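You operate a simulated robot arm through the tools that you are given. There is no shell and no other tool. Be economical: measure what you need, move in short steps, check, and stop when the job is done.

The job below is to be done with a simulated robot arm. You get a single attempt, and the scene is never put back.

## Task
Shake up the sprayer that the job card names; set it to MIST.
Fine: nozzle to OFF before you shake; shake till the dark layer has gone and stand it back; leave the other sprayer. Set down upright: what you pick out.

The check looks at the end state, three seconds after you hand in, the way a careful person would. Anything else that was tipped, shoved, dropped, spilled or broken makes it a failure.

## Robot
A 7-joint arm with a fingered hand, fixed in place. Base frame: the origin is at the foot of the arm, x ahead of it, y to its left, z up. Units: m, degrees, N and s.
With the tool pointing down near the work surface it reaches from about 0.1 to 0.62 m from the base axis. Its first joint turns from -115.0 to 115.0 degrees. Payload 3.1 kg.
Tool frame: the origin (TCP) lies between the finger pads and is the grasp point; the fingertips stand 0.022 m ahead of it; z points along the fingers, y is the line along which they close. The gripper opens to 0.112 m. The gripper's body begins 0.06 m behind the TCP. The gripper is a hand of 3 fingers: y runs from the thumb to the fingers, the wrist lies at [0, 0, -0.218] in the tool frame, and closing takes about 1.5 s.
Orientation is told as [roll, pitch, yaw] about the base's x, y, z axes, in that order, counted from this pose: with the fingers straight down and closing along the base's y, the tool's x points along the base's -x, its y along +y and its z along -z.

## Interface
- The arm moves only by the tool step_arm. Its argument "rows" is a list that holds one entry, the list of rows, each a list of 7 numbers: the shift along the tool's x, y, z in mm, then the turn, a rotation vector about the tool's x, y, z in degrees, then the finger opening in mm, from 0 to 112. In form: [[[tx, ty, tz, rx, ry, rz, fingers], ...]]. A call has 1 to 20 rows; each row shifts and turns the commanded pose from where the row before left it, along the tool's axes as they then stand. Rows are played at 5 a second. More than 0.05 m and 8.6 degrees between two rows, or a gripper value outside its range, and nothing of the call is played. A pose out of reach is approached as far as the arm can. The call stops where the force on the tool passes 40 N (or 10 N more than at its start, if that is more) or the arm is blocked; 0.2 s more then pass. The fingers move at their own pace (about 0.108 m/s each) and stop on an object; they squeeze with about 21 N. The grip force told is the motor's: it shows also when the fingers shut on nothing. Time passes only in rows, and 0.2 s behind the last, so rows that do not move let the fingers close. It gives the time, the measured TCP pose, the force on the tool (base axes), the opening and the grip force at its end, in the units of the frame above (readings bear some noise), with the torque about the TCP (base axes, N m) and any sound that the robot's microphone picked up.
- Cameras (640 x 400 px; columns grow to the right, rows downward): "scene" is fixed at [0.3914, -0.6556, 1.5946]; the picture's right is [0.67, 0.74, 0.00], its down [0.60, -0.54, -0.58] and it looks along [-0.43, 0.39, -0.81] (base axes); focal length 303 px, centre (320, 200). "wrist" rides on the gripper at [0.066, 0.003, -0.08] in the tool frame; the picture's right is [-0.05, 1.00, 0.00], its down [-0.77, -0.04, -0.64] and it looks along [-0.64, -0.03, 0.77] (tool axes); focal length 275 px, centre (320, 200). There is no depth. A picture from a camera that has moved, and an enlarged one, comes with that camera's place and axes in the base frame and with its lens. The place of the scene camera against the robot may be out by one fixed shift of up to 0.018 m in any direction.
- get_image(camera): a new picture of that camera. It takes no simulated time.
- raise_lower(by): slides the trunk up (or, below 0, down) by that many m; the arm rides with it, the base frame stays. It gives what a move gives, with no picture.
- grasp_type(shape): the hand has 3 fingers and takes this shape, open, in about a second: jaw (thumb against the fingers, like two jaws); tri (thumb and two fingers); tip (a fingertip pinch); poke (one finger out to press); point (the index stretched); flat (the hand flat); cup (the hand cupped); fist (a fist). The gripper value then closes the fingers along that shape, each until it touches; the sizes above hold for jaw. It gives what a move gives, with no picture.
- enlarge(camera, box): a new picture of the part [left, top, right, bottom] of that camera's present view, enlarged. It takes no simulated time.
- job_done(): hands the job in; it is judged then, once.

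Work in short steps. Places have to be worked out from the pictures, the camera data and where the tool is seen: move nearer, look again, correct. Check each grasp and each placing, and mend what went wrong. You have 120 turns and 64 pictures in all, those below and enlarged ones among them. Open the gripper and draw the arm clear of the work before you hand the job in, unless the task says otherwise; then end with one line.

The tools are called as name(argument=value, ...) on one line, values as JSON. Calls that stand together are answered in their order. step_arm: Moves the arm, as the interface text tells. Its arguments: {"type":"object","properties":{"rows":{"type":"array","items":{"type":"array","items":{"type":"array","items":{"type":"number"}}}}},"required":["rows"]} The other tools are called the same way: raise_lower (by) slides the trunk up or down; grasp_type (shape) gives the hand a shape; get_image (camera) takes a picture; enlarge (camera, box) takes an enlarged picture of a part of a camera's view; job_done () hands the job in.

At the start:

```text
time: 0.0
ee_pos: [0.0541, -0.3104, 1.2187]
orientation: [0.0, 0.0, 0.0]
ft_force: [-0.3, -0.5, -0.1]
ft_torque: [0.0, 0.03, -0.04]
finger_gap: 0.1121
grasp_force: 0.0
shape: jaw
trunk travel left (down, up): [-0.9, 0.09]
```

scene: 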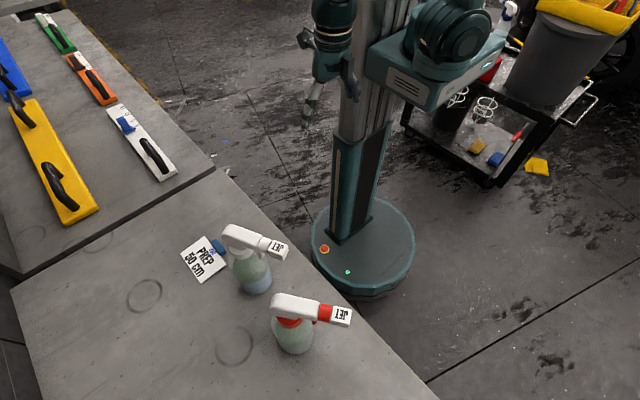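
wrist: 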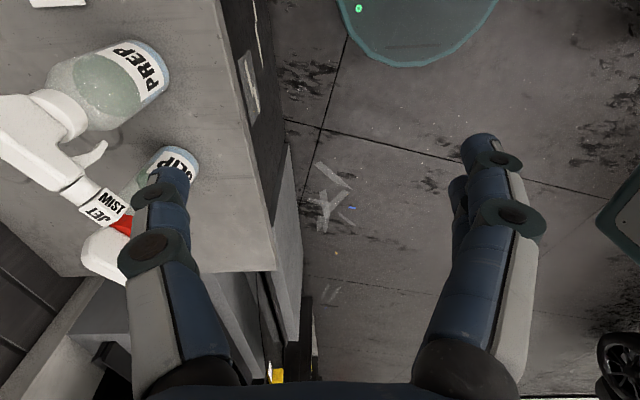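

The card seems to read "PREP 50 cm"; the wrist view shows a PREP bottle (white collar) and another one. I'll enlarge both views to confirm.

enlarge(camera="scene", box=[160, 200, 380, 370])

enlarge(camera="wrist", box=[0, 20, 260, 290])

```text
2.35 times, centred on (270, 285) of scene
camera zoom: at [0.3914, -0.6556, 1.5946], right [0.67, 0.74, 0.0], down [0.6, -0.54, -0.58], along [-0.43, 0.39, -0.81], focal length 712 px, centre (438, 0)
```

zoom: 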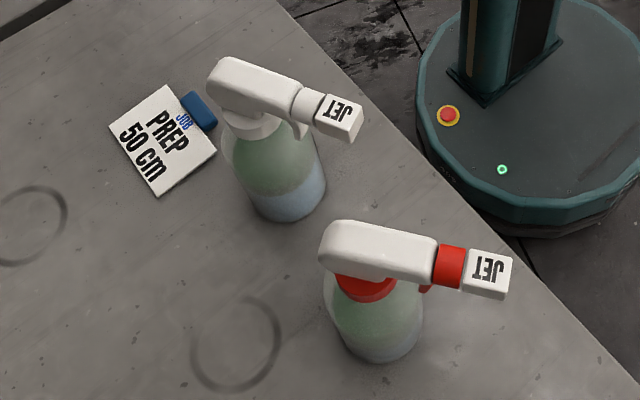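

```text
1.48 times, centred on (130, 155) of wrist
camera zoom: at [-0.0119, -0.3063, 1.298], right [0.05, 1.0, 0.0], down [0.77, -0.04, 0.64], along [0.64, -0.03, -0.77], focal length 408 px, centre (602, 267)
```

zoom: 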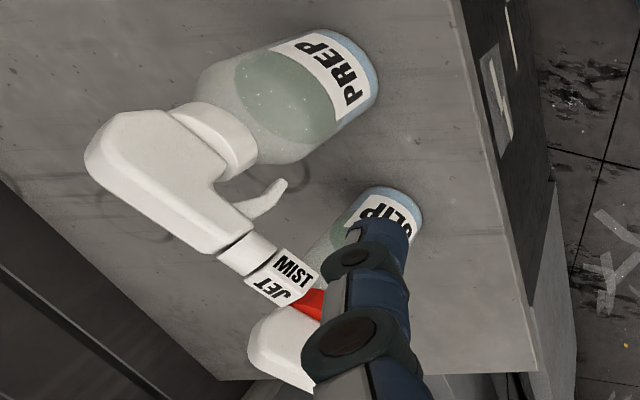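

The card names PREP (white collar, near x≈0.1, y≈-0.59, table z≈0.79). I'll draw the hand out in +x and pitch it toward horizontal, to look at the nozzle from its front side.

step_arm(rows=[[[-45, 0, 0, 0, 0, 0, 112], [-45, 0, 0, 0, 0, 0, 112], [-45, 0, 0, 0, 0, 0, 112], [-45, 0, 0, 0, 0, 0, 112], [-45, 0, 0, 0, 0, 0, 112], [-45, 0, 0, 0, 0, 0, 112], [0, 0, 0, 0, 8.5, 0, 112], [0, 0, 0, 0, 8.5, 0, 112], [0, 0, 0, 0, 8.5, 0, 112], [0, 0, 0, 0, 8.5, 0, 112], [0, 0, 0, 0, 8.5, 0, 112]]])

get_image(camera="wrist")

```text
time: 2.4
ee_pos: [0.1388, -0.3022, 1.204]
orientation: [0.1, 2.8, 0.1]
ft_force: [-0.5, 1.0, 0.5]
ft_torque: [0.0, -0.01, -0.01]
finger_gap: 0.1119
grasp_force: 0.1
shape: jaw
out of reach, approached as far as the arm can: row 3, 4, 5, 6, 7, 8, 9, 10, 11
trunk travel left (down, up): [-0.9, 0.09]
```

```text
59 pictures are left
camera wrist: at [0.0772, -0.2976, 1.2871], right [0.05, 1.0, 0.0], down [0.8, -0.04, 0.6], along [0.6, -0.03, -0.8], focal length 275 px, centre (320, 200)
```

wrist: 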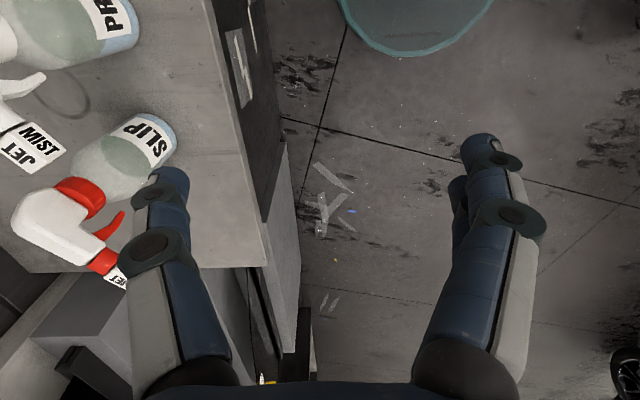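

The pose went out of reach, so I need to see where the shoulder and arm stand.

get_image(camera="scene")

```text
58 pictures are left
```

scene: 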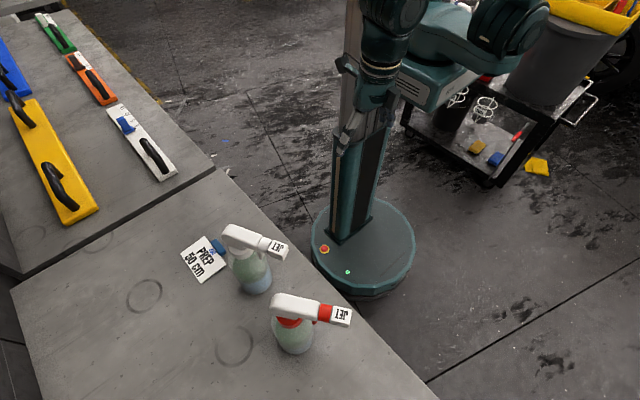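

I'll check whether the command has kept the unreachable target, by sending idle rows.

step_arm(rows=[[[0, 0, 40, 0, 0, 0, 112], [0, 0, 40, 0, 0, 0, 112], [0, 0, 40, 0, 0, 0, 112]]])

```text
time: 3.2
ee_pos: [0.1231, -0.2969, 1.0859]
orientation: [-0.1, 2.6, 0.0]
ft_force: [0.5, 0.5, -0.1]
ft_torque: [-0.02, -0.01, 0.01]
finger_gap: 0.1119
grasp_force: 0.0
shape: jaw
out of reach, approached as far as the arm can: row 2, 3
trunk travel left (down, up): [-0.9, 0.09]
```

Command follows the actual pose. The trunk is near its top, so the arm is probably stretched downward. I'll lower the trunk 0.15, then lift the hand relative to it.

raise_lower(by=-0.15)

step_arm(rows=[[[0, 0, -40, 0, 0, 0, 112], [0, 0, -40, 0, 0, 0, 112], [0, 0, -40, 0, 0, 0, 112], [0, 0, -40, 0, 0, 0, 112], [0, 0, -40, 0, 0, 0, 112]]])

get_image(camera="scene")

```text
time: 5.0
ee_pos: [0.1245, -0.2984, 0.9352]
orientation: [0.0, 2.5, 0.1]
ft_force: [-0.4, 0.5, -0.2]
ft_torque: [0.0, -0.02, 0.0]
finger_gap: 0.112
grasp_force: 0.0
shape: jaw
trunk travel left (down, up): [-0.75, 0.24]
```

```text
time: 6.2
ee_pos: [0.1348, -0.2975, 1.1374]
orientation: [-0.1, 2.6, 0.1]
ft_force: [-0.5, -0.1, 0.0]
ft_torque: [0.01, 0.01, 0.02]
finger_gap: 0.1119
grasp_force: 0.0
shape: jaw
trunk travel left (down, up): [-0.75, 0.24]
```

```text
57 pictures are left
```

scene: 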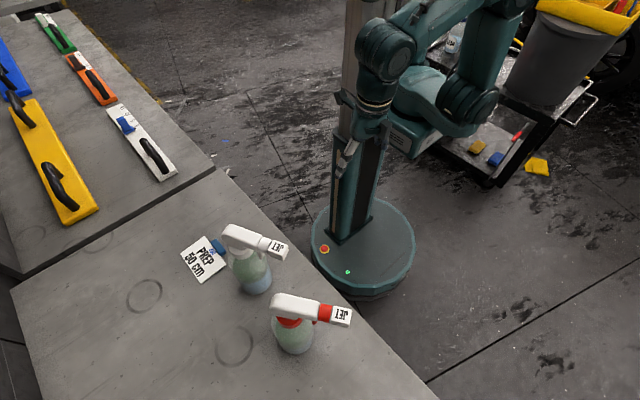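

Now the arm has more room. Try +x again in small amounts.

step_arm(rows=[[[-40, 0, 0, 0, 0, 0, 112], [-40, 0, 0, 0, 0, 0, 112], [-40, 0, 0, 0, 0, 0, 112], [-40, 0, 0, 0, 0, 0, 112]]])

```text
time: 7.2
ee_pos: [0.1487, -0.2971, 1.1332]
orientation: [-0.1, 2.6, 0.1]
ft_force: [0.1, 0.4, -0.8]
ft_torque: [0.0, 0.0, 0.02]
finger_gap: 0.112
grasp_force: 0.1
shape: jaw
out of reach, approached as far as the arm can: row 1, 2, 3, 4
trunk travel left (down, up): [-0.75, 0.24]
```

Reach seems limited to a radius of about 0.33 here. I'll probe another direction: -y is over the table (I'm high enough at z=1.13 only for the finger, so first up a bit), plus a yaw.

step_arm(rows=[[[0, 0, 0, 0, 0, -8, 112], [0, 0, 0, 0, 0, -8, 112], [0, 0, 0, 0, 0, -8, 112], [0, 0, 0, 0, 0, -8, 112]]])

step_arm(rows=[[[-20, 0, 0, 0, 0, 0, 112], [-20, 0, 0, 0, 0, 0, 112]]])

```text
time: 8.2
ee_pos: [0.1458, -0.2959, 1.1332]
orientation: [1.4, 2.2, 32.2]
ft_force: [-0.3, 0.2, 0.0]
ft_torque: [-0.01, -0.01, 0.0]
finger_gap: 0.1117
grasp_force: 0.0
shape: jaw
trunk travel left (down, up): [-0.75, 0.24]
```

```text
time: 8.8
ee_pos: [0.1799, -0.2731, 1.1315]
orientation: [1.4, 2.3, 32.1]
ft_force: [-0.1, 0.7, -0.1]
ft_torque: [0.0, 0.02, -0.01]
finger_gap: 0.1116
grasp_force: 0.1
shape: jaw
trunk travel left (down, up): [-0.75, 0.24]
```

Yawing freed it (wrist joint limit). Now yaw a bit more and try pitching the fingers toward -x-y.

step_arm(rows=[[[0, 0, 0, 0, 0, -8, 112], [-20, 0, 0, 0, 8, 0, 112], [-20, 0, 0, 0, 8, 0, 112], [-20, 0, 0, 0, 8, 0, 112], [-20, 0, 0, 0, 8, 0, 112], [-20, 0, 0, 0, 8, 0, 112], [-20, 0, 0, 0, 8, 0, 112]]])

```text
time: 10.3
ee_pos: [0.0958, -0.2071, 1.1134]
orientation: [3.4, 35.0, 42.8]
ft_force: [0.2, -0.3, 0.5]
ft_torque: [0.02, 0.01, 0.0]
finger_gap: 0.1118
grasp_force: 0.1
shape: jaw
out of reach, approached as far as the arm can: row 4, 5, 6, 7
trunk travel left (down, up): [-0.75, 0.24]
```

Pitch of 35° reached, but the wrist is close to the column. I'll shift along tool -y (base +x, -y) to bring it outward, then pitch on.

step_arm(rows=[[[0, -35, 0, 0, 0, 0, 112], [0, -35, 0, 0, 0, 0, 112], [0, -35, 0, 0, 0, 0, 112], [0, -35, 0, 0, 0, 0, 112]]])

step_arm(rows=[[[0, 0, 0, 0, 8, 0, 112], [0, 0, 0, 0, 8, 0, 112], [0, 0, 0, 0, 8, 0, 112]]])

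get_image(camera="scene")

```text
time: 11.3
ee_pos: [0.1046, -0.2736, 1.1196]
orientation: [3.4, 34.7, 43.0]
ft_force: [-0.6, -0.1, -0.2]
ft_torque: [0.01, -0.01, -0.02]
finger_gap: 0.112
grasp_force: 0.0
shape: jaw
out of reach, approached as far as the arm can: row 1, 2, 3, 4
trunk travel left (down, up): [-0.75, 0.24]
```

```text
time: 12.2
ee_pos: [0.066, -0.2541, 1.1245]
orientation: [3.5, 40.4, 44.7]
ft_force: [0.2, -0.4, -0.5]
ft_torque: [0.01, -0.01, 0.02]
finger_gap: 0.1121
grasp_force: 0.0
shape: jaw
out of reach, approached as far as the arm can: row 1, 2, 3
trunk travel left (down, up): [-0.75, 0.24]
```

```text
56 pictures are left
```

scene: 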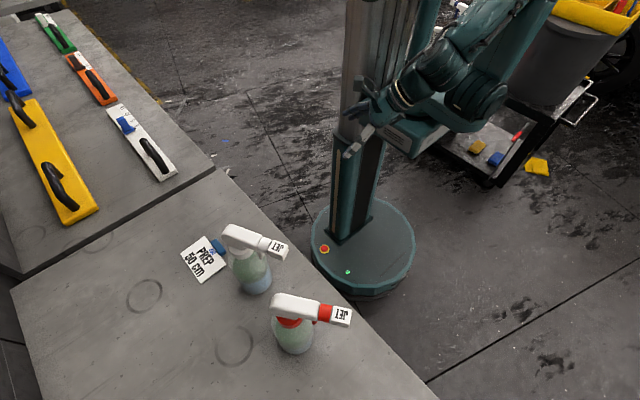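

The hand can't point back inward. I'll instead work from above (fingers down, closing across the nozzle, yaw ≈45°), tilting about the nozzle's axis. First bring the hand vertical again and lift.

step_arm(rows=[[[0, 0, 0, 0, -8, 0, 112], [0, 0, 0, 0, -8, 0, 112], [0, 0, 0, 0, -8, 0, 112], [0, 0, 0, 0, -8, 0, 112], [0, 0, 0, 0, -8, 0, 112], [0, 0, -40, 0, 0, 0, 112], [0, 0, -40, 0, 0, 0, 112], [0, 0, -40, 0, 0, 0, 112]]])

```text
time: 13.9
ee_pos: [0.0739, -0.2564, 1.2449]
orientation: [2.8, 2.8, 41.1]
ft_force: [0.3, -1.1, -0.5]
ft_torque: [0.02, -0.04, 0.04]
finger_gap: 0.112
grasp_force: 0.1
shape: jaw
trunk travel left (down, up): [-0.75, 0.24]
```

Vertical again. Move toward (0.17,-0.42) at z≈1.245, above the heads, to view the nozzle.

step_arm(rows=[[[6, -37, 0, 0, 0, 0, 112], [6, -37, 0, 0, 0, 0, 112], [6, -37, 0, 0, 0, 0, 112], [6, -37, 0, 0, 0, 0, 112], [6, -37, 0, 0, 0, 0, 112]]])

get_image(camera="wrist")

```text
time: 15.2
ee_pos: [0.1723, -0.416, 1.2367]
orientation: [2.8, 2.7, 41.1]
ft_force: [0.8, -0.5, 0.1]
ft_torque: [0.01, 0.0, 0.01]
finger_gap: 0.1119
grasp_force: 0.1
shape: jaw
trunk travel left (down, up): [-0.75, 0.24]
```

```text
55 pictures are left
camera wrist: at [0.1267, -0.457, 1.3184], right [-0.62, 0.78, 0.05], down [0.65, 0.47, 0.6], along [0.45, 0.4, -0.8], focal length 275 px, centre (320, 200)
```

wrist: 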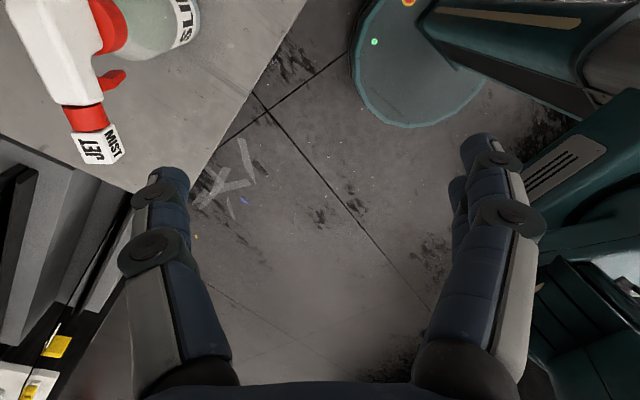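

Only SLIP is in sight; PREP is behind the camera. Move on toward (0.11,-0.57), staying high.

step_arm(rows=[[[36, -18, -6, 0, 0, 0, 112], [36, -18, -6, 0, 0, 0, 112], [36, -18, -6, 0, 0, 0, 112], [36, -18, -6, 0, 0, 0, 112]]])

get_image(camera="wrist")

```text
time: 16.1
ee_pos: [0.1317, -0.4872, 1.2509]
orientation: [2.8, 2.7, 41.1]
ft_force: [0.2, 0.1, 0.0]
ft_torque: [0.02, 0.02, 0.03]
finger_gap: 0.1117
grasp_force: 0.1
shape: jaw
out of reach, approached as far as the arm can: row 3, 4
trunk travel left (down, up): [-0.75, 0.24]
```

```text
54 pictures are left
camera wrist: at [0.087, -0.5283, 1.3349], right [-0.62, 0.78, 0.05], down [0.65, 0.47, 0.6], along [0.45, 0.4, -0.8], focal length 275 px, centre (320, 200)
```

wrist: 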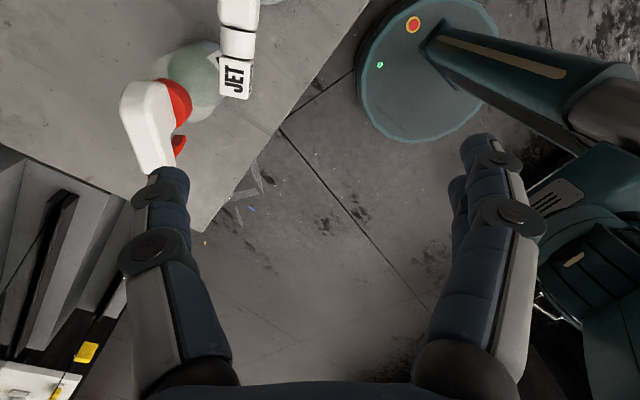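

PREP's JET face triangulates to about (0.165,-0.539,1.095), the nozzle axis running about 27° from +x. I need to find the OFF face; enlarge the scene view of it.

enlarge(camera="scene", box=[250, 228, 300, 262])

enlarge(camera="wrist", box=[100, 0, 300, 125])

```text
11.76 times, centred on (275, 245) of scene
camera zoom: at [0.3914, -0.6556, 1.5946], right [0.67, 0.74, 0.0], down [0.6, -0.54, -0.58], along [-0.43, 0.39, -0.81], focal length 3562 px, centre (849, -329)
```

zoom: 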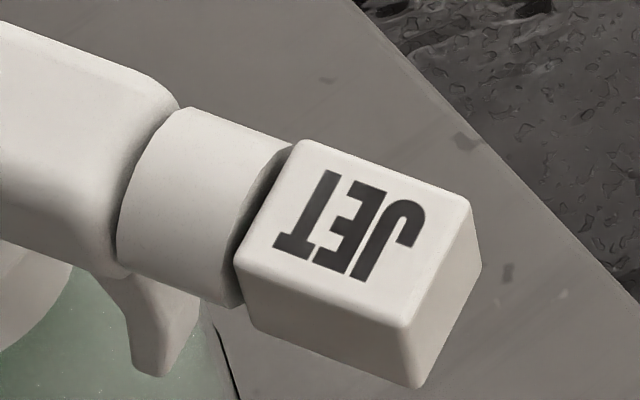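

```text
3.20 times, centred on (200, 62) of wrist
camera zoom: at [0.087, -0.5283, 1.3349], right [-0.62, 0.78, 0.05], down [0.65, 0.47, 0.6], along [0.45, 0.4, -0.8], focal length 881 px, centre (704, 640)
```

zoom: 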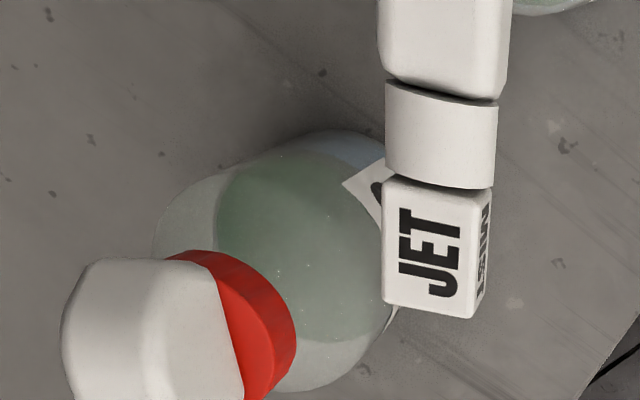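

The far side is blank, so OFF must be underneath: turning +90° about the axis gives MIST, +180° OFF. I'll come from the robot side with the hand horizontal, fingers above and below the nozzle, and roll up to vertical. First back off and pitch the hand outward.

step_arm(rows=[[[-13, 42, 0, 0, 0, 8, 112], [-13, 42, 0, 0, 0, 8, 112], [0, 0, 0, 8.2, 0, 0, 112], [0, 0, 0, 8.2, 0, 0, 112], [0, 0, 0, 8.2, 0, 0, 112], [0, 0, 0, 8.2, 0, 0, 112], [0, 0, 0, 8.2, 0, 0, 112]]])

```text
time: 17.8
ee_pos: [0.1016, -0.4049, 1.2557]
orientation: [-39.3, 3.5, 25.2]
ft_force: [1.4, -0.6, -1.0]
ft_torque: [-0.01, 0.01, -0.03]
finger_gap: 0.1119
grasp_force: 0.0
shape: jaw
trunk travel left (down, up): [-0.75, 0.24]
```

Works well. Continue to horizontal and level the tool x-axis.

step_arm(rows=[[[0, 0, 0, 8.3, 0, 0, 112], [0, 0, 0, 8.3, 0, 0, 112], [0, 0, 0, 8.3, 0, 0, 112], [0, 0, 0, 8.3, 0, 0, 112], [0, 0, 0, 8.3, 0, 0, 112], [0, 0, 0, 8.3, 0, 0, 112], [0, 0, 0, 0, 0, 3.5, 112]]])

get_image(camera="wrist")

```text
time: 19.4
ee_pos: [0.1019, -0.4042, 1.2553]
orientation: [-88.9, -0.1, 24.9]
ft_force: [1.3, -0.2, 0.9]
ft_torque: [0.01, 0.0, 0.02]
finger_gap: 0.1118
grasp_force: 0.0
shape: jaw
trunk travel left (down, up): [-0.75, 0.24]
```

```text
51 pictures are left
camera wrist: at [0.0082, -0.3589, 1.2531], right [0.04, 0.04, -1.0], down [0.43, 0.9, 0.05], along [0.9, -0.43, 0.02], focal length 275 px, centre (320, 200)
```

wrist: 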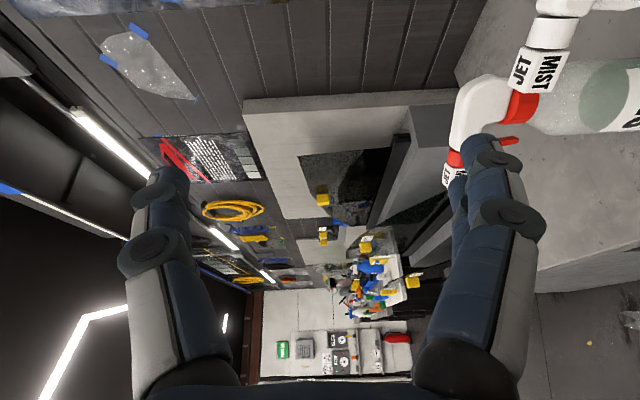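

The box (MIST face towards me) is directly ahead; I'm about 0.17 too high. Lower and look.

step_arm(rows=[[[0, 42, 0, 0, 0, 0, 90], [0, 42, 0, 0, 0, 0, 80], [0, 42, 0, 0, 0, 0, 70], [0, 42, 0, 0, 0, 0, 70], [0, 0, 0, 0, 0, 0, 70]]])

get_image(camera="wrist")

```text
time: 20.6
ee_pos: [0.0994, -0.4038, 1.0914]
orientation: [-88.8, 0.0, 25.1]
ft_force: [-0.1, -0.1, -0.5]
ft_torque: [-0.03, -0.03, -0.01]
finger_gap: 0.0705
grasp_force: 0.0
shape: jaw
trunk travel left (down, up): [-0.75, 0.24]
```

```text
50 pictures are left
camera wrist: at [0.0067, -0.3577, 1.0889], right [0.03, 0.04, -1.0], down [0.43, 0.9, 0.05], along [0.9, -0.43, 0.01], focal length 275 px, centre (320, 200)
```

wrist: 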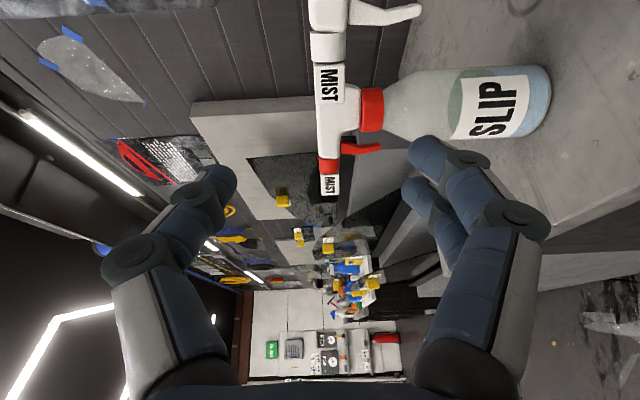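

Box centre judged at (0.163,-0.539,1.080), about 0.149 m straight ahead. Drop 8 mm, offset 4 mm toward the tip, and advance 100 mm before another look.

step_arm(rows=[[[-4, 8, 0, 0, 0, 0, 66], [0, 0, 25, 0, 0, 0, 66], [0, 0, 25, 0, 0, 0, 66], [0, 0, 25, 0, 0, 0, 66], [0, 0, 20, 0, 0, 0, 66], [0, 0, 0, 0, 0, 0, 66]]])

get_image(camera="wrist")

enlarge(camera="scene", box=[200, 190, 360, 290])

```text
time: 21.9
ee_pos: [0.1451, -0.4854, 1.0799]
orientation: [-88.9, -0.1, 25.0]
ft_force: [0.1, 1.8, 0.4]
ft_torque: [0.02, -0.02, -0.01]
finger_gap: 0.0664
grasp_force: 0.0
shape: jaw
trunk travel left (down, up): [-0.75, 0.24]
```

```text
49 pictures are left
camera wrist: at [0.0509, -0.4396, 1.0776], right [0.04, 0.04, -1.0], down [0.43, 0.9, 0.05], along [0.9, -0.43, 0.02], focal length 275 px, centre (320, 200)
```

wrist: 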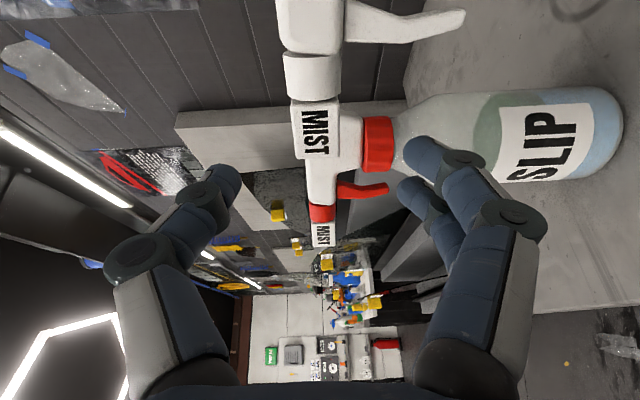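

```text
4.00 times, centred on (280, 240) of scene
camera zoom: at [0.3914, -0.6556, 1.5946], right [0.67, 0.74, 0.0], down [0.6, -0.54, -0.58], along [-0.43, 0.39, -0.81], focal length 1211 px, centre (480, 40)
```

zoom: 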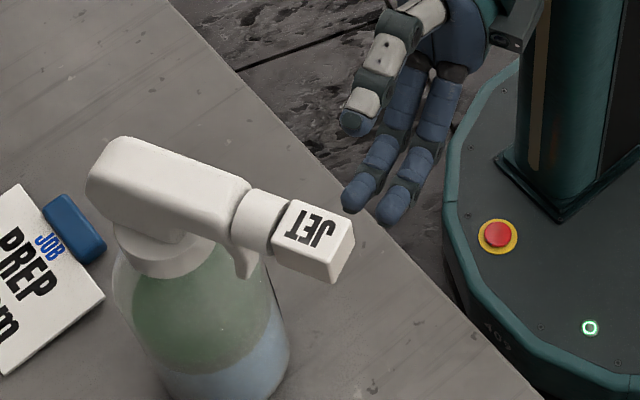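

Aligned within a couple of mm. Shift 3 mm back along the axis, advance 54 mm, then close on the box.

step_arm(rows=[[[3, 0, 18, 0, 0, 0, 66], [0, 0, 18, 0, 0, 0, 66], [0, 0, 18, 0, 0, 0, 66], [0, 0, 0, 0, 0, 0, 66]]])

get_image(camera="wrist")

enlarge(camera="scene", box=[200, 190, 360, 290])

```text
time: 22.9
ee_pos: [0.1654, -0.5357, 1.0776]
orientation: [-88.9, -0.1, 25.0]
ft_force: [-0.9, -0.2, 0.5]
ft_torque: [-0.04, 0.02, 0.02]
finger_gap: 0.0666
grasp_force: 0.0
shape: jaw
trunk travel left (down, up): [-0.75, 0.24]
```

```text
47 pictures are left
camera wrist: at [0.072, -0.4898, 1.0747], right [0.04, 0.04, -1.0], down [0.43, 0.9, 0.05], along [0.9, -0.43, 0.02], focal length 275 px, centre (320, 200)
```

wrist: 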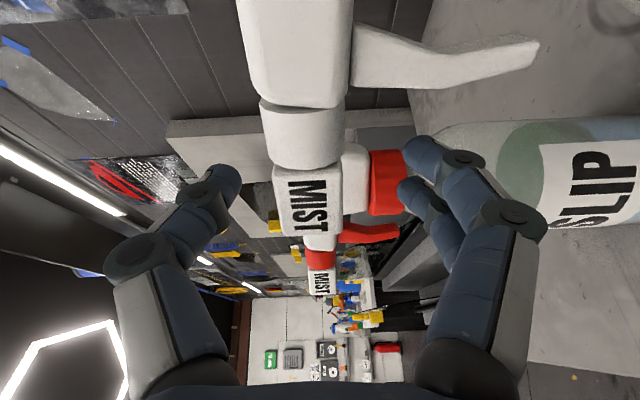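

```text
4.00 times, centred on (280, 240) of scene
camera zoom: at [0.3914, -0.6556, 1.5946], right [0.67, 0.74, 0.0], down [0.6, -0.54, -0.58], along [-0.43, 0.39, -0.81], focal length 1211 px, centre (480, 40)
```

zoom: 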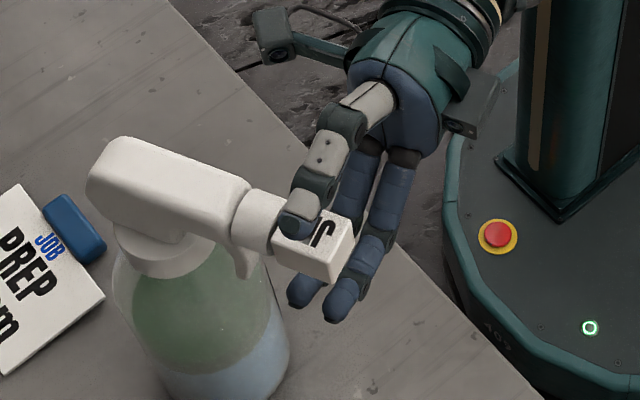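

The box axis sits ~4 mm above my TCP and ~6 mm toward the head. Correct that and close gently by stages.

step_arm(rows=[[[4, -4, 3, 0, 0, 0, 66], [0, 0, 0, 0, 0, 0, 40], [0, 0, 0, 0, 0, 0, 28], [0, 0, 0, 0, 0, 0, 10], [0, 0, 0, 0, 0, 0, 10], [0, 0, 0, 0, 0, 0, 10], [0, 0, 0, 0, 0, 0, 10]]])

enlarge(camera="scene", box=[200, 190, 360, 290])

```text
time: 24.6
ee_pos: [0.1621, -0.5405, 1.0801]
orientation: [-88.9, -0.1, 25.0]
ft_force: [-0.3, 0.1, 1.1]
ft_torque: [0.04, -0.01, -0.01]
finger_gap: 0.0187
grasp_force: 21.2
shape: jaw
trunk travel left (down, up): [-0.75, 0.24]
```

```text
4.00 times, centred on (280, 240) of scene
camera zoom: at [0.3914, -0.6556, 1.5946], right [0.67, 0.74, 0.0], down [0.6, -0.54, -0.58], along [-0.43, 0.39, -0.81], focal length 1211 px, centre (480, 40)
```

zoom: 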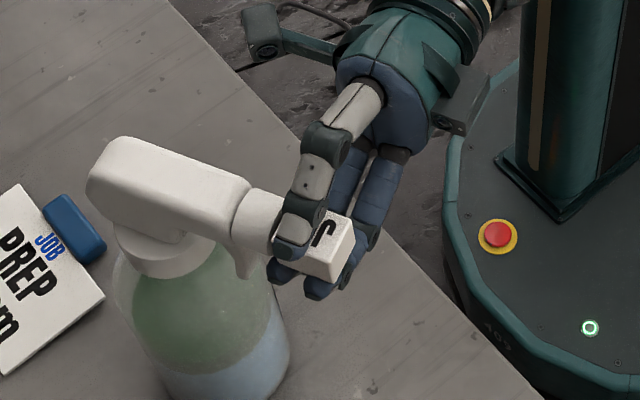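

Gripped, bottle still standing. Roll up 24° and check torque and the bottle.

step_arm(rows=[[[0, 0, 0, -6, 0, 0, 10], [0, 0, 0, -6, 0, 0, 10], [0, 0, 0, -6, 0, 0, 10], [0, 0, 0, -6, 0, 0, 10]]])

enlarge(camera="scene", box=[200, 210, 360, 310])

```text
time: 25.6
ee_pos: [0.1627, -0.5393, 1.0799]
orientation: [-64.8, 0.0, 25.0]
ft_force: [1.2, -0.3, 4.2]
ft_torque: [-0.04, 0.0, 0.03]
finger_gap: 0.0188
grasp_force: 20.8
shape: jaw
trunk travel left (down, up): [-0.75, 0.24]
```

```text
4.00 times, centred on (280, 260) of scene
camera zoom: at [0.3914, -0.6556, 1.5946], right [0.67, 0.74, 0.0], down [0.6, -0.54, -0.58], along [-0.43, 0.39, -0.81], focal length 1211 px, centre (480, -40)
```

zoom: 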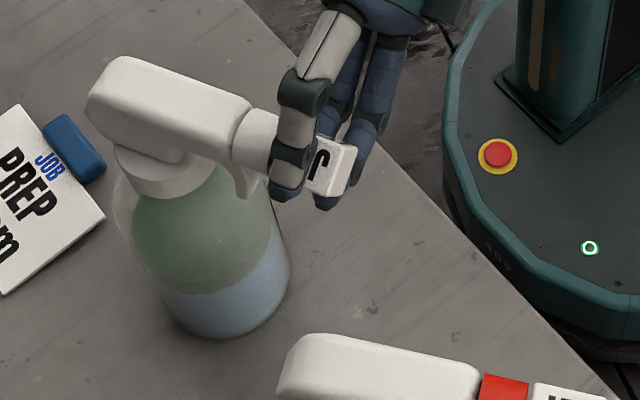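

The box turns with the hand and the bottle stays put. Continue to vertical.

step_arm(rows=[[[0, 0, 0, -6, 0, 0, 10], [0, 0, 0, -6, 0, 0, 10], [0, 0, 0, -6, 0, 0, 10], [0, 0, 0, -6, 0, 0, 10], [0, 0, 0, -6, 0, 0, 10], [0, 0, 0, -6, 0, 0, 10], [0, 0, 0, -6, 0, 0, 10], [0, 0, 0, -6, 0, 0, 10], [0, 0, 0, -6, 0, 0, 10], [0, 0, 0, -6, 0, 0, 10], [0, 0, 0, -5, 0, 0, 10]]])

enlarge(camera="scene", box=[200, 210, 360, 310])

get_image(camera="wrist")

```text
time: 27.9
ee_pos: [0.1616, -0.5417, 1.0805]
orientation: [0.3, -0.1, 24.9]
ft_force: [-0.1, -0.8, -1.3]
ft_torque: [0.03, -0.01, 0.0]
finger_gap: 0.0109
grasp_force: 21.1
shape: jaw
trunk travel left (down, up): [-0.75, 0.24]
```

```text
4.00 times, centred on (280, 260) of scene
camera zoom: at [0.3914, -0.6556, 1.5946], right [0.67, 0.74, 0.0], down [0.6, -0.54, -0.58], along [-0.43, 0.39, -0.81], focal length 1211 px, centre (480, -40)
```

zoom: 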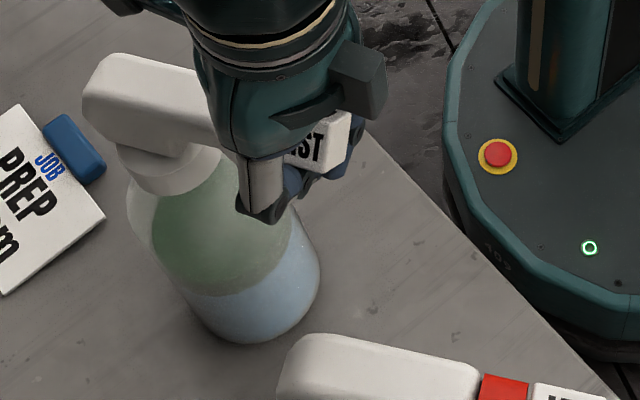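

```text
42 pictures are left
camera wrist: at [0.1009, -0.5659, 1.1592], right [-0.38, 0.92, 0.01], down [0.71, 0.29, 0.64], along [0.59, 0.25, -0.77], focal length 275 px, centre (320, 200)
```

wrist: 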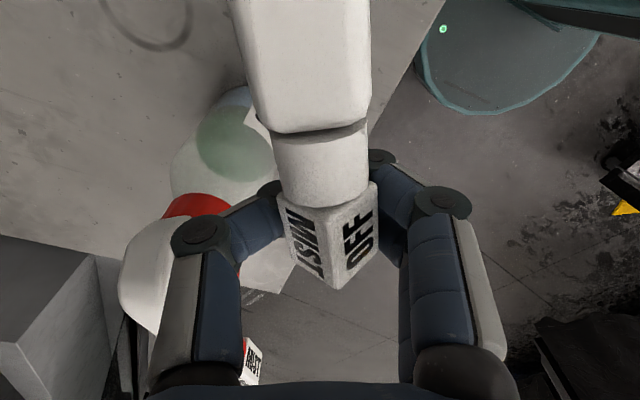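

The box has slipped past MIST to about 45° between MIST and OFF, and the bottle seems tilted a little. Look closer at both.

enlarge(camera="wrist", box=[220, 100, 420, 300])

get_image(camera="scene")

```text
2.00 times, centred on (320, 200) of wrist
camera zoom: at [0.1009, -0.5659, 1.1592], right [-0.38, 0.92, 0.01], down [0.71, 0.29, 0.64], along [0.59, 0.25, -0.77], focal length 551 px, centre (320, 200)
```

zoom: 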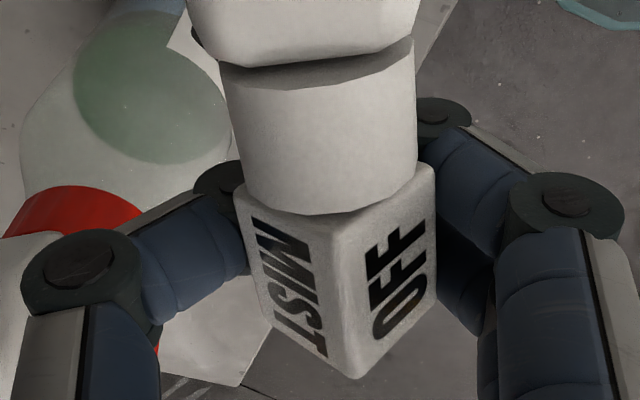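

```text
40 pictures are left
```

scene: 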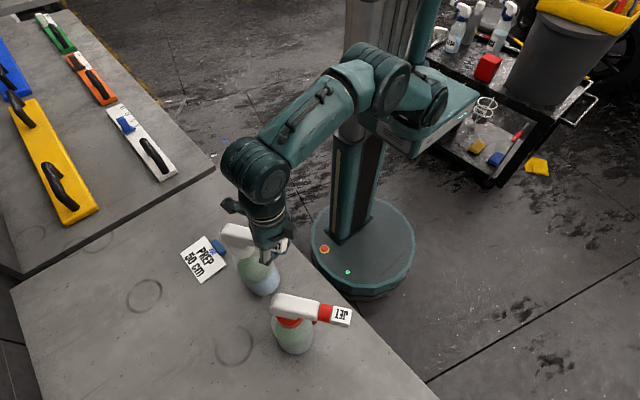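

The fingers now squeeze the lower edges of the box diamond-wise, and the bottle looks slightly shifted. Release slowly and inspect.

step_arm(rows=[[[0, 0, 0, 1, 0, 0, 14], [0, 0, 0, 1, 0, 0, 20], [0, 0, 0, 0, 0, 0, 28], [0, 0, 0, 0, 0, 0, 40], [0, 0, 0, 0, 0, 0, 50], [0, 0, 0, 0, 0, 0, 50], [0, 0, 0, 0, 0, 0, 50]]])

get_image(camera="wrist")

enlarge(camera="scene", box=[200, 210, 360, 310])

```text
time: 29.6
ee_pos: [0.1614, -0.5407, 1.0806]
orientation: [-1.9, -0.2, 25.0]
ft_force: [0.5, 0.9, -0.2]
ft_torque: [-0.02, -0.01, 0.03]
finger_gap: 0.0492
grasp_force: 0.0
shape: jaw
trunk travel left (down, up): [-0.75, 0.24]
```

```text
39 pictures are left
camera wrist: at [0.0994, -0.5622, 1.1591], right [-0.38, 0.92, -0.03], down [0.7, 0.31, 0.64], along [0.6, 0.22, -0.77], focal length 275 px, centre (320, 200)
```

wrist: 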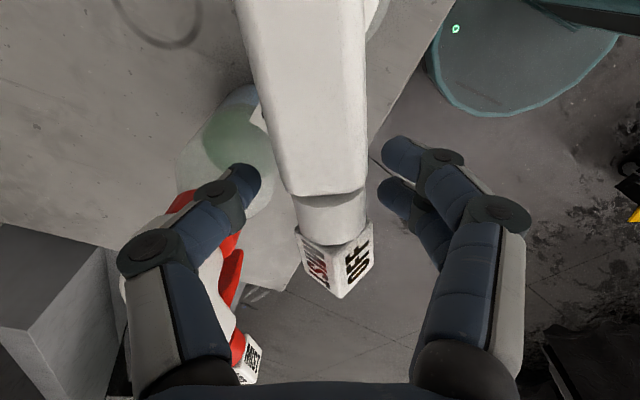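

```text
4.00 times, centred on (280, 260) of scene
camera zoom: at [0.3914, -0.6556, 1.5946], right [0.67, 0.74, 0.0], down [0.6, -0.54, -0.58], along [-0.43, 0.39, -0.81], focal length 1211 px, centre (480, -40)
```

zoom: 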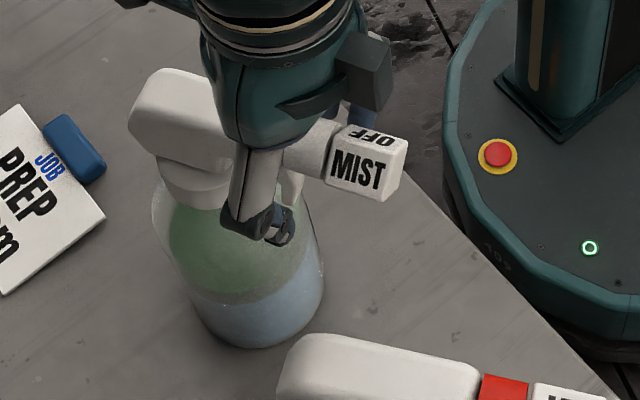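

The bottle settled upright but shifted ~3 cm toward the robot; the box is at 45° between MIST and OFF. Lift off and re-measure.

step_arm(rows=[[[0, 0, -10, 0, 0, 0, 60], [0, 0, -20, 0, 0, 0, 70], [0, 0, -30, 0, 0, 0, 70], [0, 0, -30, 0, 0, 0, 70], [0, 0, -30, 0, 0, 0, 70], [0, 0, -20, 0, 0, 0, 70]]])

enlarge(camera="wrist", box=[160, 0, 480, 200])

enlarge(camera="scene", box=[200, 210, 360, 310])

```text
time: 30.9
ee_pos: [0.1598, -0.5279, 1.2112]
orientation: [-1.8, 0.0, 25.0]
ft_force: [0.1, 0.4, 0.1]
ft_torque: [-0.02, 0.03, -0.03]
finger_gap: 0.0695
grasp_force: 0.1
shape: jaw
out of reach, approached as far as the arm can: row 6
trunk travel left (down, up): [-0.75, 0.24]
```

```text
2.00 times, centred on (320, 100) of wrist
camera zoom: at [0.0982, -0.5497, 1.2897], right [-0.38, 0.92, -0.03], down [0.7, 0.31, 0.64], along [0.6, 0.22, -0.77], focal length 551 px, centre (320, 400)
```

zoom: 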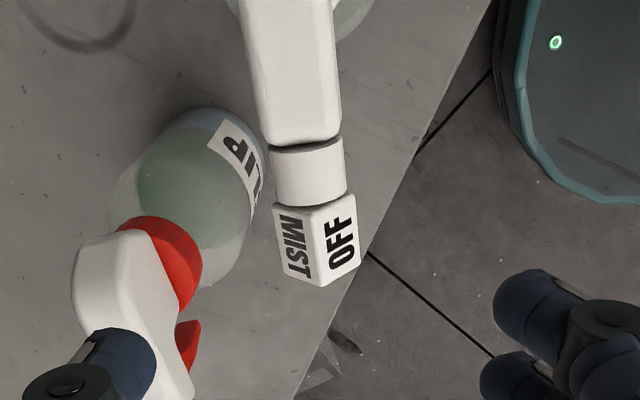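

```text
4.00 times, centred on (280, 260) of scene
camera zoom: at [0.3914, -0.6556, 1.5946], right [0.67, 0.74, 0.0], down [0.6, -0.54, -0.58], along [-0.43, 0.39, -0.81], focal length 1211 px, centre (480, -40)
```

zoom: 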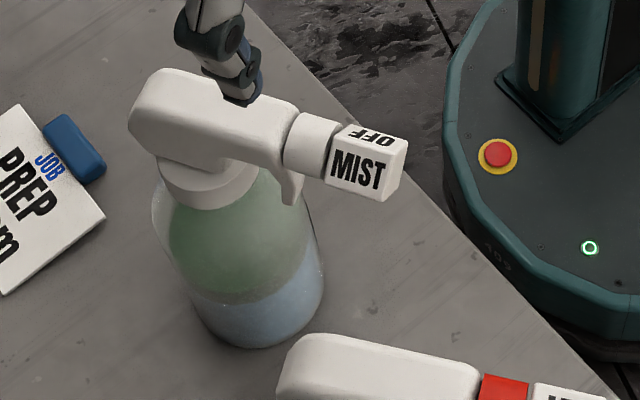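

Box centre now ≈(0.184,-0.522,1.081), axis yaw ≈29°. Its flats are at ±45°, so I'll come in with the hand tilted 45°, gripping nearer the fingertips, then roll 45° to vertical to put OFF on top.

step_arm(rows=[[[0, 0, 0, 0, 0, -4, 70], [0, 0, 0, 8.4, 0, 0, 70], [0, 0, 0, 8.4, 0, 0, 70], [0, 0, 0, 8.4, 0, 0, 70], [0, 0, 0, 8.4, 0, 0, 70], [0, 0, 0, 8.4, 0, 0, 70], [0, 0, 0, 1.2, 0, 0, 70], [-8, 29, 2, 0, 0, 0, 70], [-8, 29, 2, 0, 0, 0, 70], [-8, 29, 2, 0, 0, 0, 70], [0, 0, 0, 0, 0, 0, 60]]])

get_image(camera="wrist")

```text
time: 33.4
ee_pos: [0.1521, -0.4692, 1.144]
orientation: [-45.0, 0.0, 29.0]
ft_force: [0.5, 0.7, -0.1]
ft_torque: [0.03, 0.01, 0.03]
finger_gap: 0.0603
grasp_force: 0.1
shape: jaw
trunk travel left (down, up): [-0.75, 0.24]
```

```text
35 pictures are left
camera wrist: at [0.0665, -0.4483, 1.1972], right [-0.3, 0.64, -0.71], down [0.47, 0.75, 0.47], along [0.83, -0.19, -0.52], focal length 275 px, centre (320, 200)
```

wrist: 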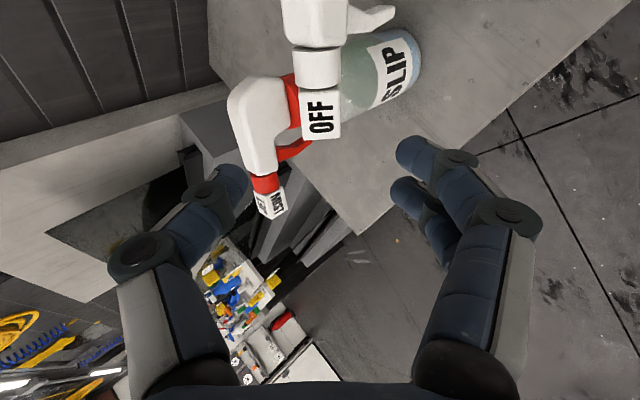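

Perfect alignment: OFF face square to the hand, centred. Advance 83 mm and close.

step_arm(rows=[[[-1, 0, 20, 0, 0, 0, 60], [0, 0, 20, 0, 0, 0, 60], [0, 0, 20, 0, 0, 0, 60], [0, 0, 20, 0, 0, 0, 60], [0, 0, 3, 0, 0, 0, 60], [0, 0, 0, 0, 0, 0, 40], [0, 0, 0, 0, 0, 0, 28], [0, 0, 0, 0, 0, 0, 12], [0, 0, 0, 0, 0, 0, 12], [0, 0, 0, 0, 0, 0, 12], [0, 0, 0, 0, 0, 0, 12]]])

get_image(camera="wrist")

enlarge(camera="scene", box=[200, 210, 360, 310])

```text
time: 35.8
ee_pos: [0.1834, -0.5187, 1.0854]
orientation: [-44.9, -0.1, 29.0]
ft_force: [1.0, -0.1, -0.2]
ft_torque: [-0.02, 0.03, 0.02]
finger_gap: 0.0187
grasp_force: 20.9
shape: jaw
trunk travel left (down, up): [-0.75, 0.24]
```

```text
34 pictures are left
camera wrist: at [0.0974, -0.4983, 1.1394], right [-0.3, 0.64, -0.71], down [0.47, 0.75, 0.47], along [0.83, -0.19, -0.52], focal length 275 px, centre (320, 200)
```

wrist: 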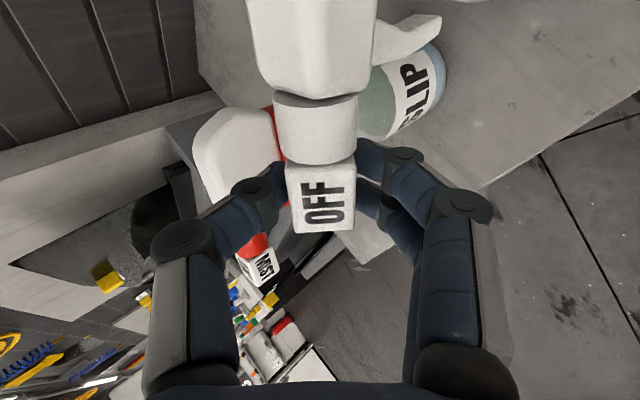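

```text
4.00 times, centred on (280, 260) of scene
camera zoom: at [0.3914, -0.6556, 1.5946], right [0.67, 0.74, 0.0], down [0.6, -0.54, -0.58], along [-0.43, 0.39, -0.81], focal length 1211 px, centre (480, -40)
```

zoom: 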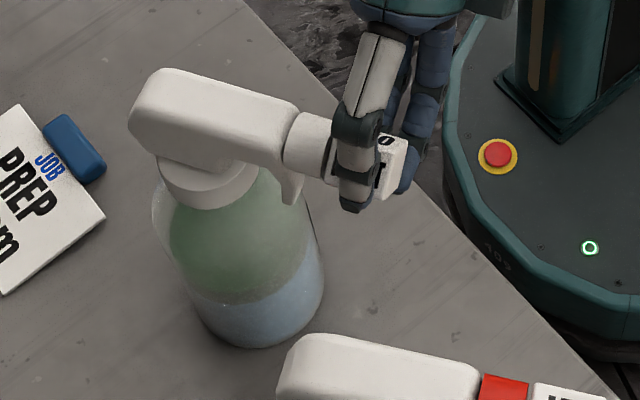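

Solid grip. Rotate 24°, compensating so the turn centres on the box axis, and check.

step_arm(rows=[[[0, -0.5, 0, -6, 0, 0, 12], [0, -0.5, 0, -6, 0, 0, 12], [0, -0.5, 0, -6, 0, 0, 12], [0, -0.5, 0, -6, 0, 0, 12]]])

enlarge(camera="scene", box=[200, 210, 360, 310])

```text
time: 36.8
ee_pos: [0.1821, -0.5207, 1.0862]
orientation: [-21.0, 0.0, 29.0]
ft_force: [1.7, 0.4, 2.7]
ft_torque: [-0.08, -0.01, 0.05]
finger_gap: 0.0184
grasp_force: 21.2
shape: jaw
trunk travel left (down, up): [-0.75, 0.24]
```

```text
4.00 times, centred on (280, 260) of scene
camera zoom: at [0.3914, -0.6556, 1.5946], right [0.67, 0.74, 0.0], down [0.6, -0.54, -0.58], along [-0.43, 0.39, -0.81], focal length 1211 px, centre (480, -40)
```

zoom: 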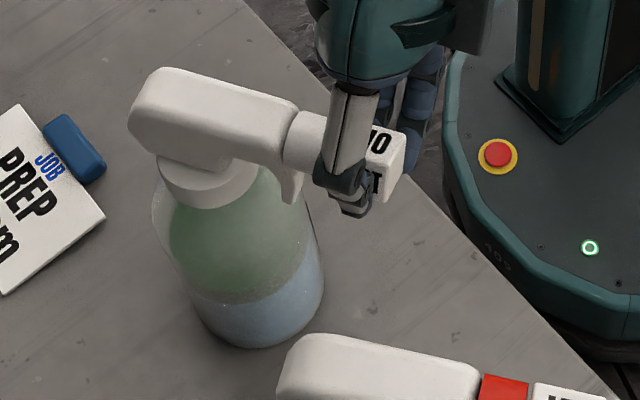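

Bottle steady. Finish the remaining 21° plus a hair, and look.

step_arm(rows=[[[0, -0.5, 0, -6, 0, 0, 12], [0, -0.5, 0, -6, 0, 0, 12], [0, -0.5, 0, -6, 0, 0, 12], [0, -0.3, 0, -3, 0, 0, 12], [0, 0, 0, 0, 0, 0, 12]]])

get_image(camera="wrist")

enlarge(camera="scene", box=[200, 210, 360, 310])

```text
time: 38.0
ee_pos: [0.1847, -0.522, 1.0886]
orientation: [0.0, 0.1, 29.0]
ft_force: [0.9, -0.1, 0.0]
ft_torque: [0.02, 0.0, 0.03]
finger_gap: 0.0186
grasp_force: 20.9
shape: jaw
trunk travel left (down, up): [-0.75, 0.24]
```

```text
31 pictures are left
camera wrist: at [0.1249, -0.5503, 1.1668], right [-0.44, 0.9, 0.0], down [0.69, 0.34, 0.64], along [0.57, 0.28, -0.77], focal length 275 px, centre (320, 200)
```

wrist: 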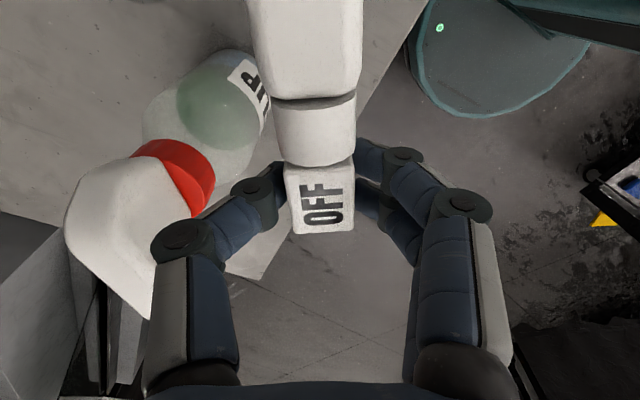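

```text
4.00 times, centred on (280, 260) of scene
camera zoom: at [0.3914, -0.6556, 1.5946], right [0.67, 0.74, 0.0], down [0.6, -0.54, -0.58], along [-0.43, 0.39, -0.81], focal length 1211 px, centre (480, -40)
```

zoom: 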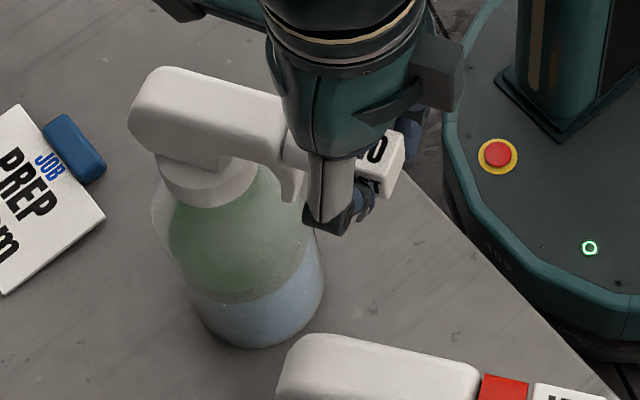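

OFF is now squarely on top, bottle steady. Release, lift off, then swing the hand to horizontal with the camera on top for a side grasp of the body.

step_arm(rows=[[[0, 0, 0, 0, 0, 0, 24], [0, 0, 0, 0, 0, 0, 40], [0, 0, 0, 0, 0, 0, 60], [0, 0, 0, 0, 0, 0, 70], [0, 0, -20, 0, 0, 0, 70], [0, 0, -30, 0, 0, 0, 70], [0, 0, -30, 0, 0, 0, 70], [0, 0, -30, 0, 0, 0, 70], [0, 30, 0, 8, 0, 0, 70], [0, 30, 0, 8, 0, 0, 70], [0, 30, 0, 8, 0, 0, 70], [0, 20, 0, 8, 0, 0, 70], [0, 20, 0, 8, 0, 0, 70], [0, 0, -20, 8, 0, 0, 70], [0, 0, -20, 8, 0, 0, 90], [0, 0, -20, 8, 0, 0, 112], [0, 0, 0, 8, 0, 0, 112], [0, 0, 0, 8, 0, 0, 112], [0, 0, 0, 8, 0, 0, 112], [0, 0, 0, 2, 0, 0, 112]]])

get_image(camera="scene")

```text
time: 42.1
ee_pos: [0.1022, -0.3744, 1.2056]
orientation: [-90.2, 0.1, 29.1]
ft_force: [-0.3, -0.9, 0.5]
ft_torque: [0.0, 0.0, -0.03]
finger_gap: 0.1119
grasp_force: 0.1
shape: jaw
trunk travel left (down, up): [-0.75, 0.24]
```

```text
29 pictures are left
```

scene: 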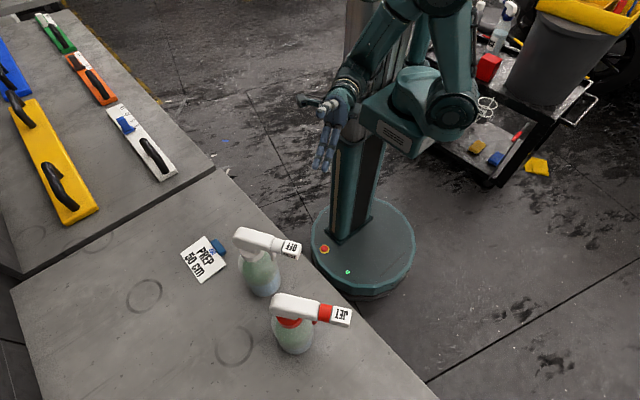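

OFF set, bottle upright. Now rotate about the finger axis by -90° so the camera is on top and fingers close horizontally.

step_arm(rows=[[[0, 0, 0, 0, 0, -8.4, 112], [0, 0, 0, 0, 0, -8.4, 112], [0, 0, 0, 0, 0, -8.4, 112], [0, 0, 0, 0, 0, -8.4, 112], [0, 0, 0, 0, 0, -8.4, 112], [0, 0, 0, 0, 0, -8.4, 112], [0, 0, 0, 0, 0, -8.4, 112], [0, 0, 0, 0, 0, -8.4, 112], [0, 0, 0, 0, 0, -8.4, 112], [0, 0, 0, 0, 0, -8.4, 112], [0, 0, 0, 0, 0, -6, 112]]])

get_image(camera="wrist")

```text
time: 44.5
ee_pos: [0.1025, -0.3758, 1.2061]
orientation: [95.6, 89.8, -145.4]
ft_force: [0.0, -0.3, 0.6]
ft_torque: [0.0, -0.03, -0.01]
finger_gap: 0.1119
grasp_force: 0.0
shape: jaw
trunk travel left (down, up): [-0.75, 0.24]
```

```text
28 pictures are left
camera wrist: at [0.0614, -0.3051, 1.2709], right [-0.87, -0.48, -0.04], down [-0.28, 0.57, -0.77], along [0.4, -0.66, -0.64], focal length 275 px, centre (320, 200)
```

wrist: 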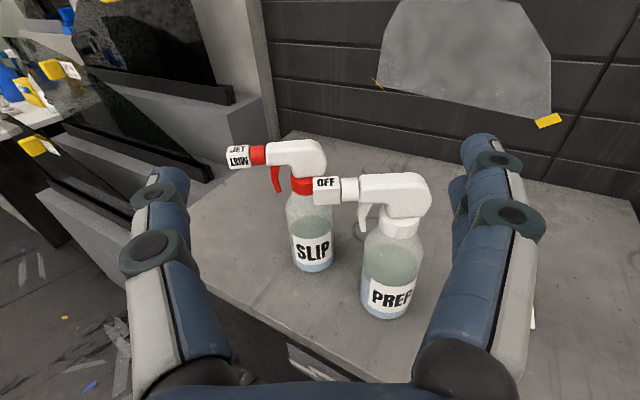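

Good view: PREP axis ≈(0.105,-0.577), table ≈0.80, body ~78 mm wide. Shift sideways 94 mm, descend to z≈0.90 and re-look.

step_arm(rows=[[[0, 32, 0, 0, 0, 0, 112], [0, 32, 0, 0, 0, 0, 112], [0, 30, 0, 0, 0, 0, 112], [-45, 0, 0, 0, 0, 0, 112], [-45, 0, 0, 0, 0, 0, 112], [-45, 0, 0, 0, 0, 0, 112], [-45, 0, 0, 0, 0, 0, 112], [-45, 0, 0, 0, 0, 0, 112], [-45, 0, 0, 0, 0, 0, 112], [-30, 0, 0, 0, 0, 0, 112], [0, 0, 0, 0, 0, 0, 112]]])

get_image(camera="wrist")

```text
time: 47.0
ee_pos: [0.0197, -0.4233, 0.9057]
orientation: [114.9, 89.9, -126.2]
ft_force: [-0.8, 0.2, -0.1]
ft_torque: [0.01, 0.01, -0.04]
finger_gap: 0.112
grasp_force: 0.1
shape: jaw
trunk travel left (down, up): [-0.75, 0.24]
```

```text
27 pictures are left
camera wrist: at [-0.0223, -0.352, 0.9701], right [-0.87, -0.48, -0.05], down [-0.28, 0.57, -0.77], along [0.4, -0.66, -0.63], focal length 275 px, centre (320, 200)
```

wrist: 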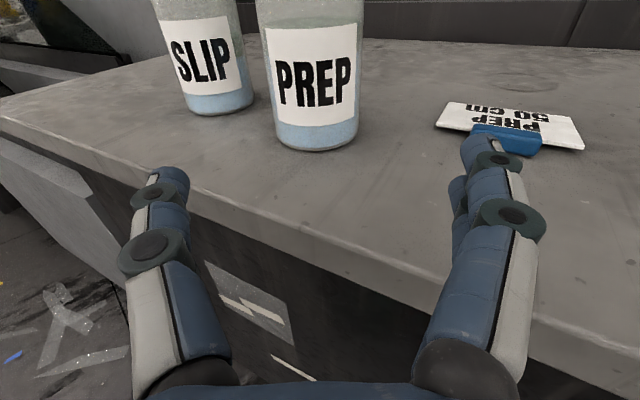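

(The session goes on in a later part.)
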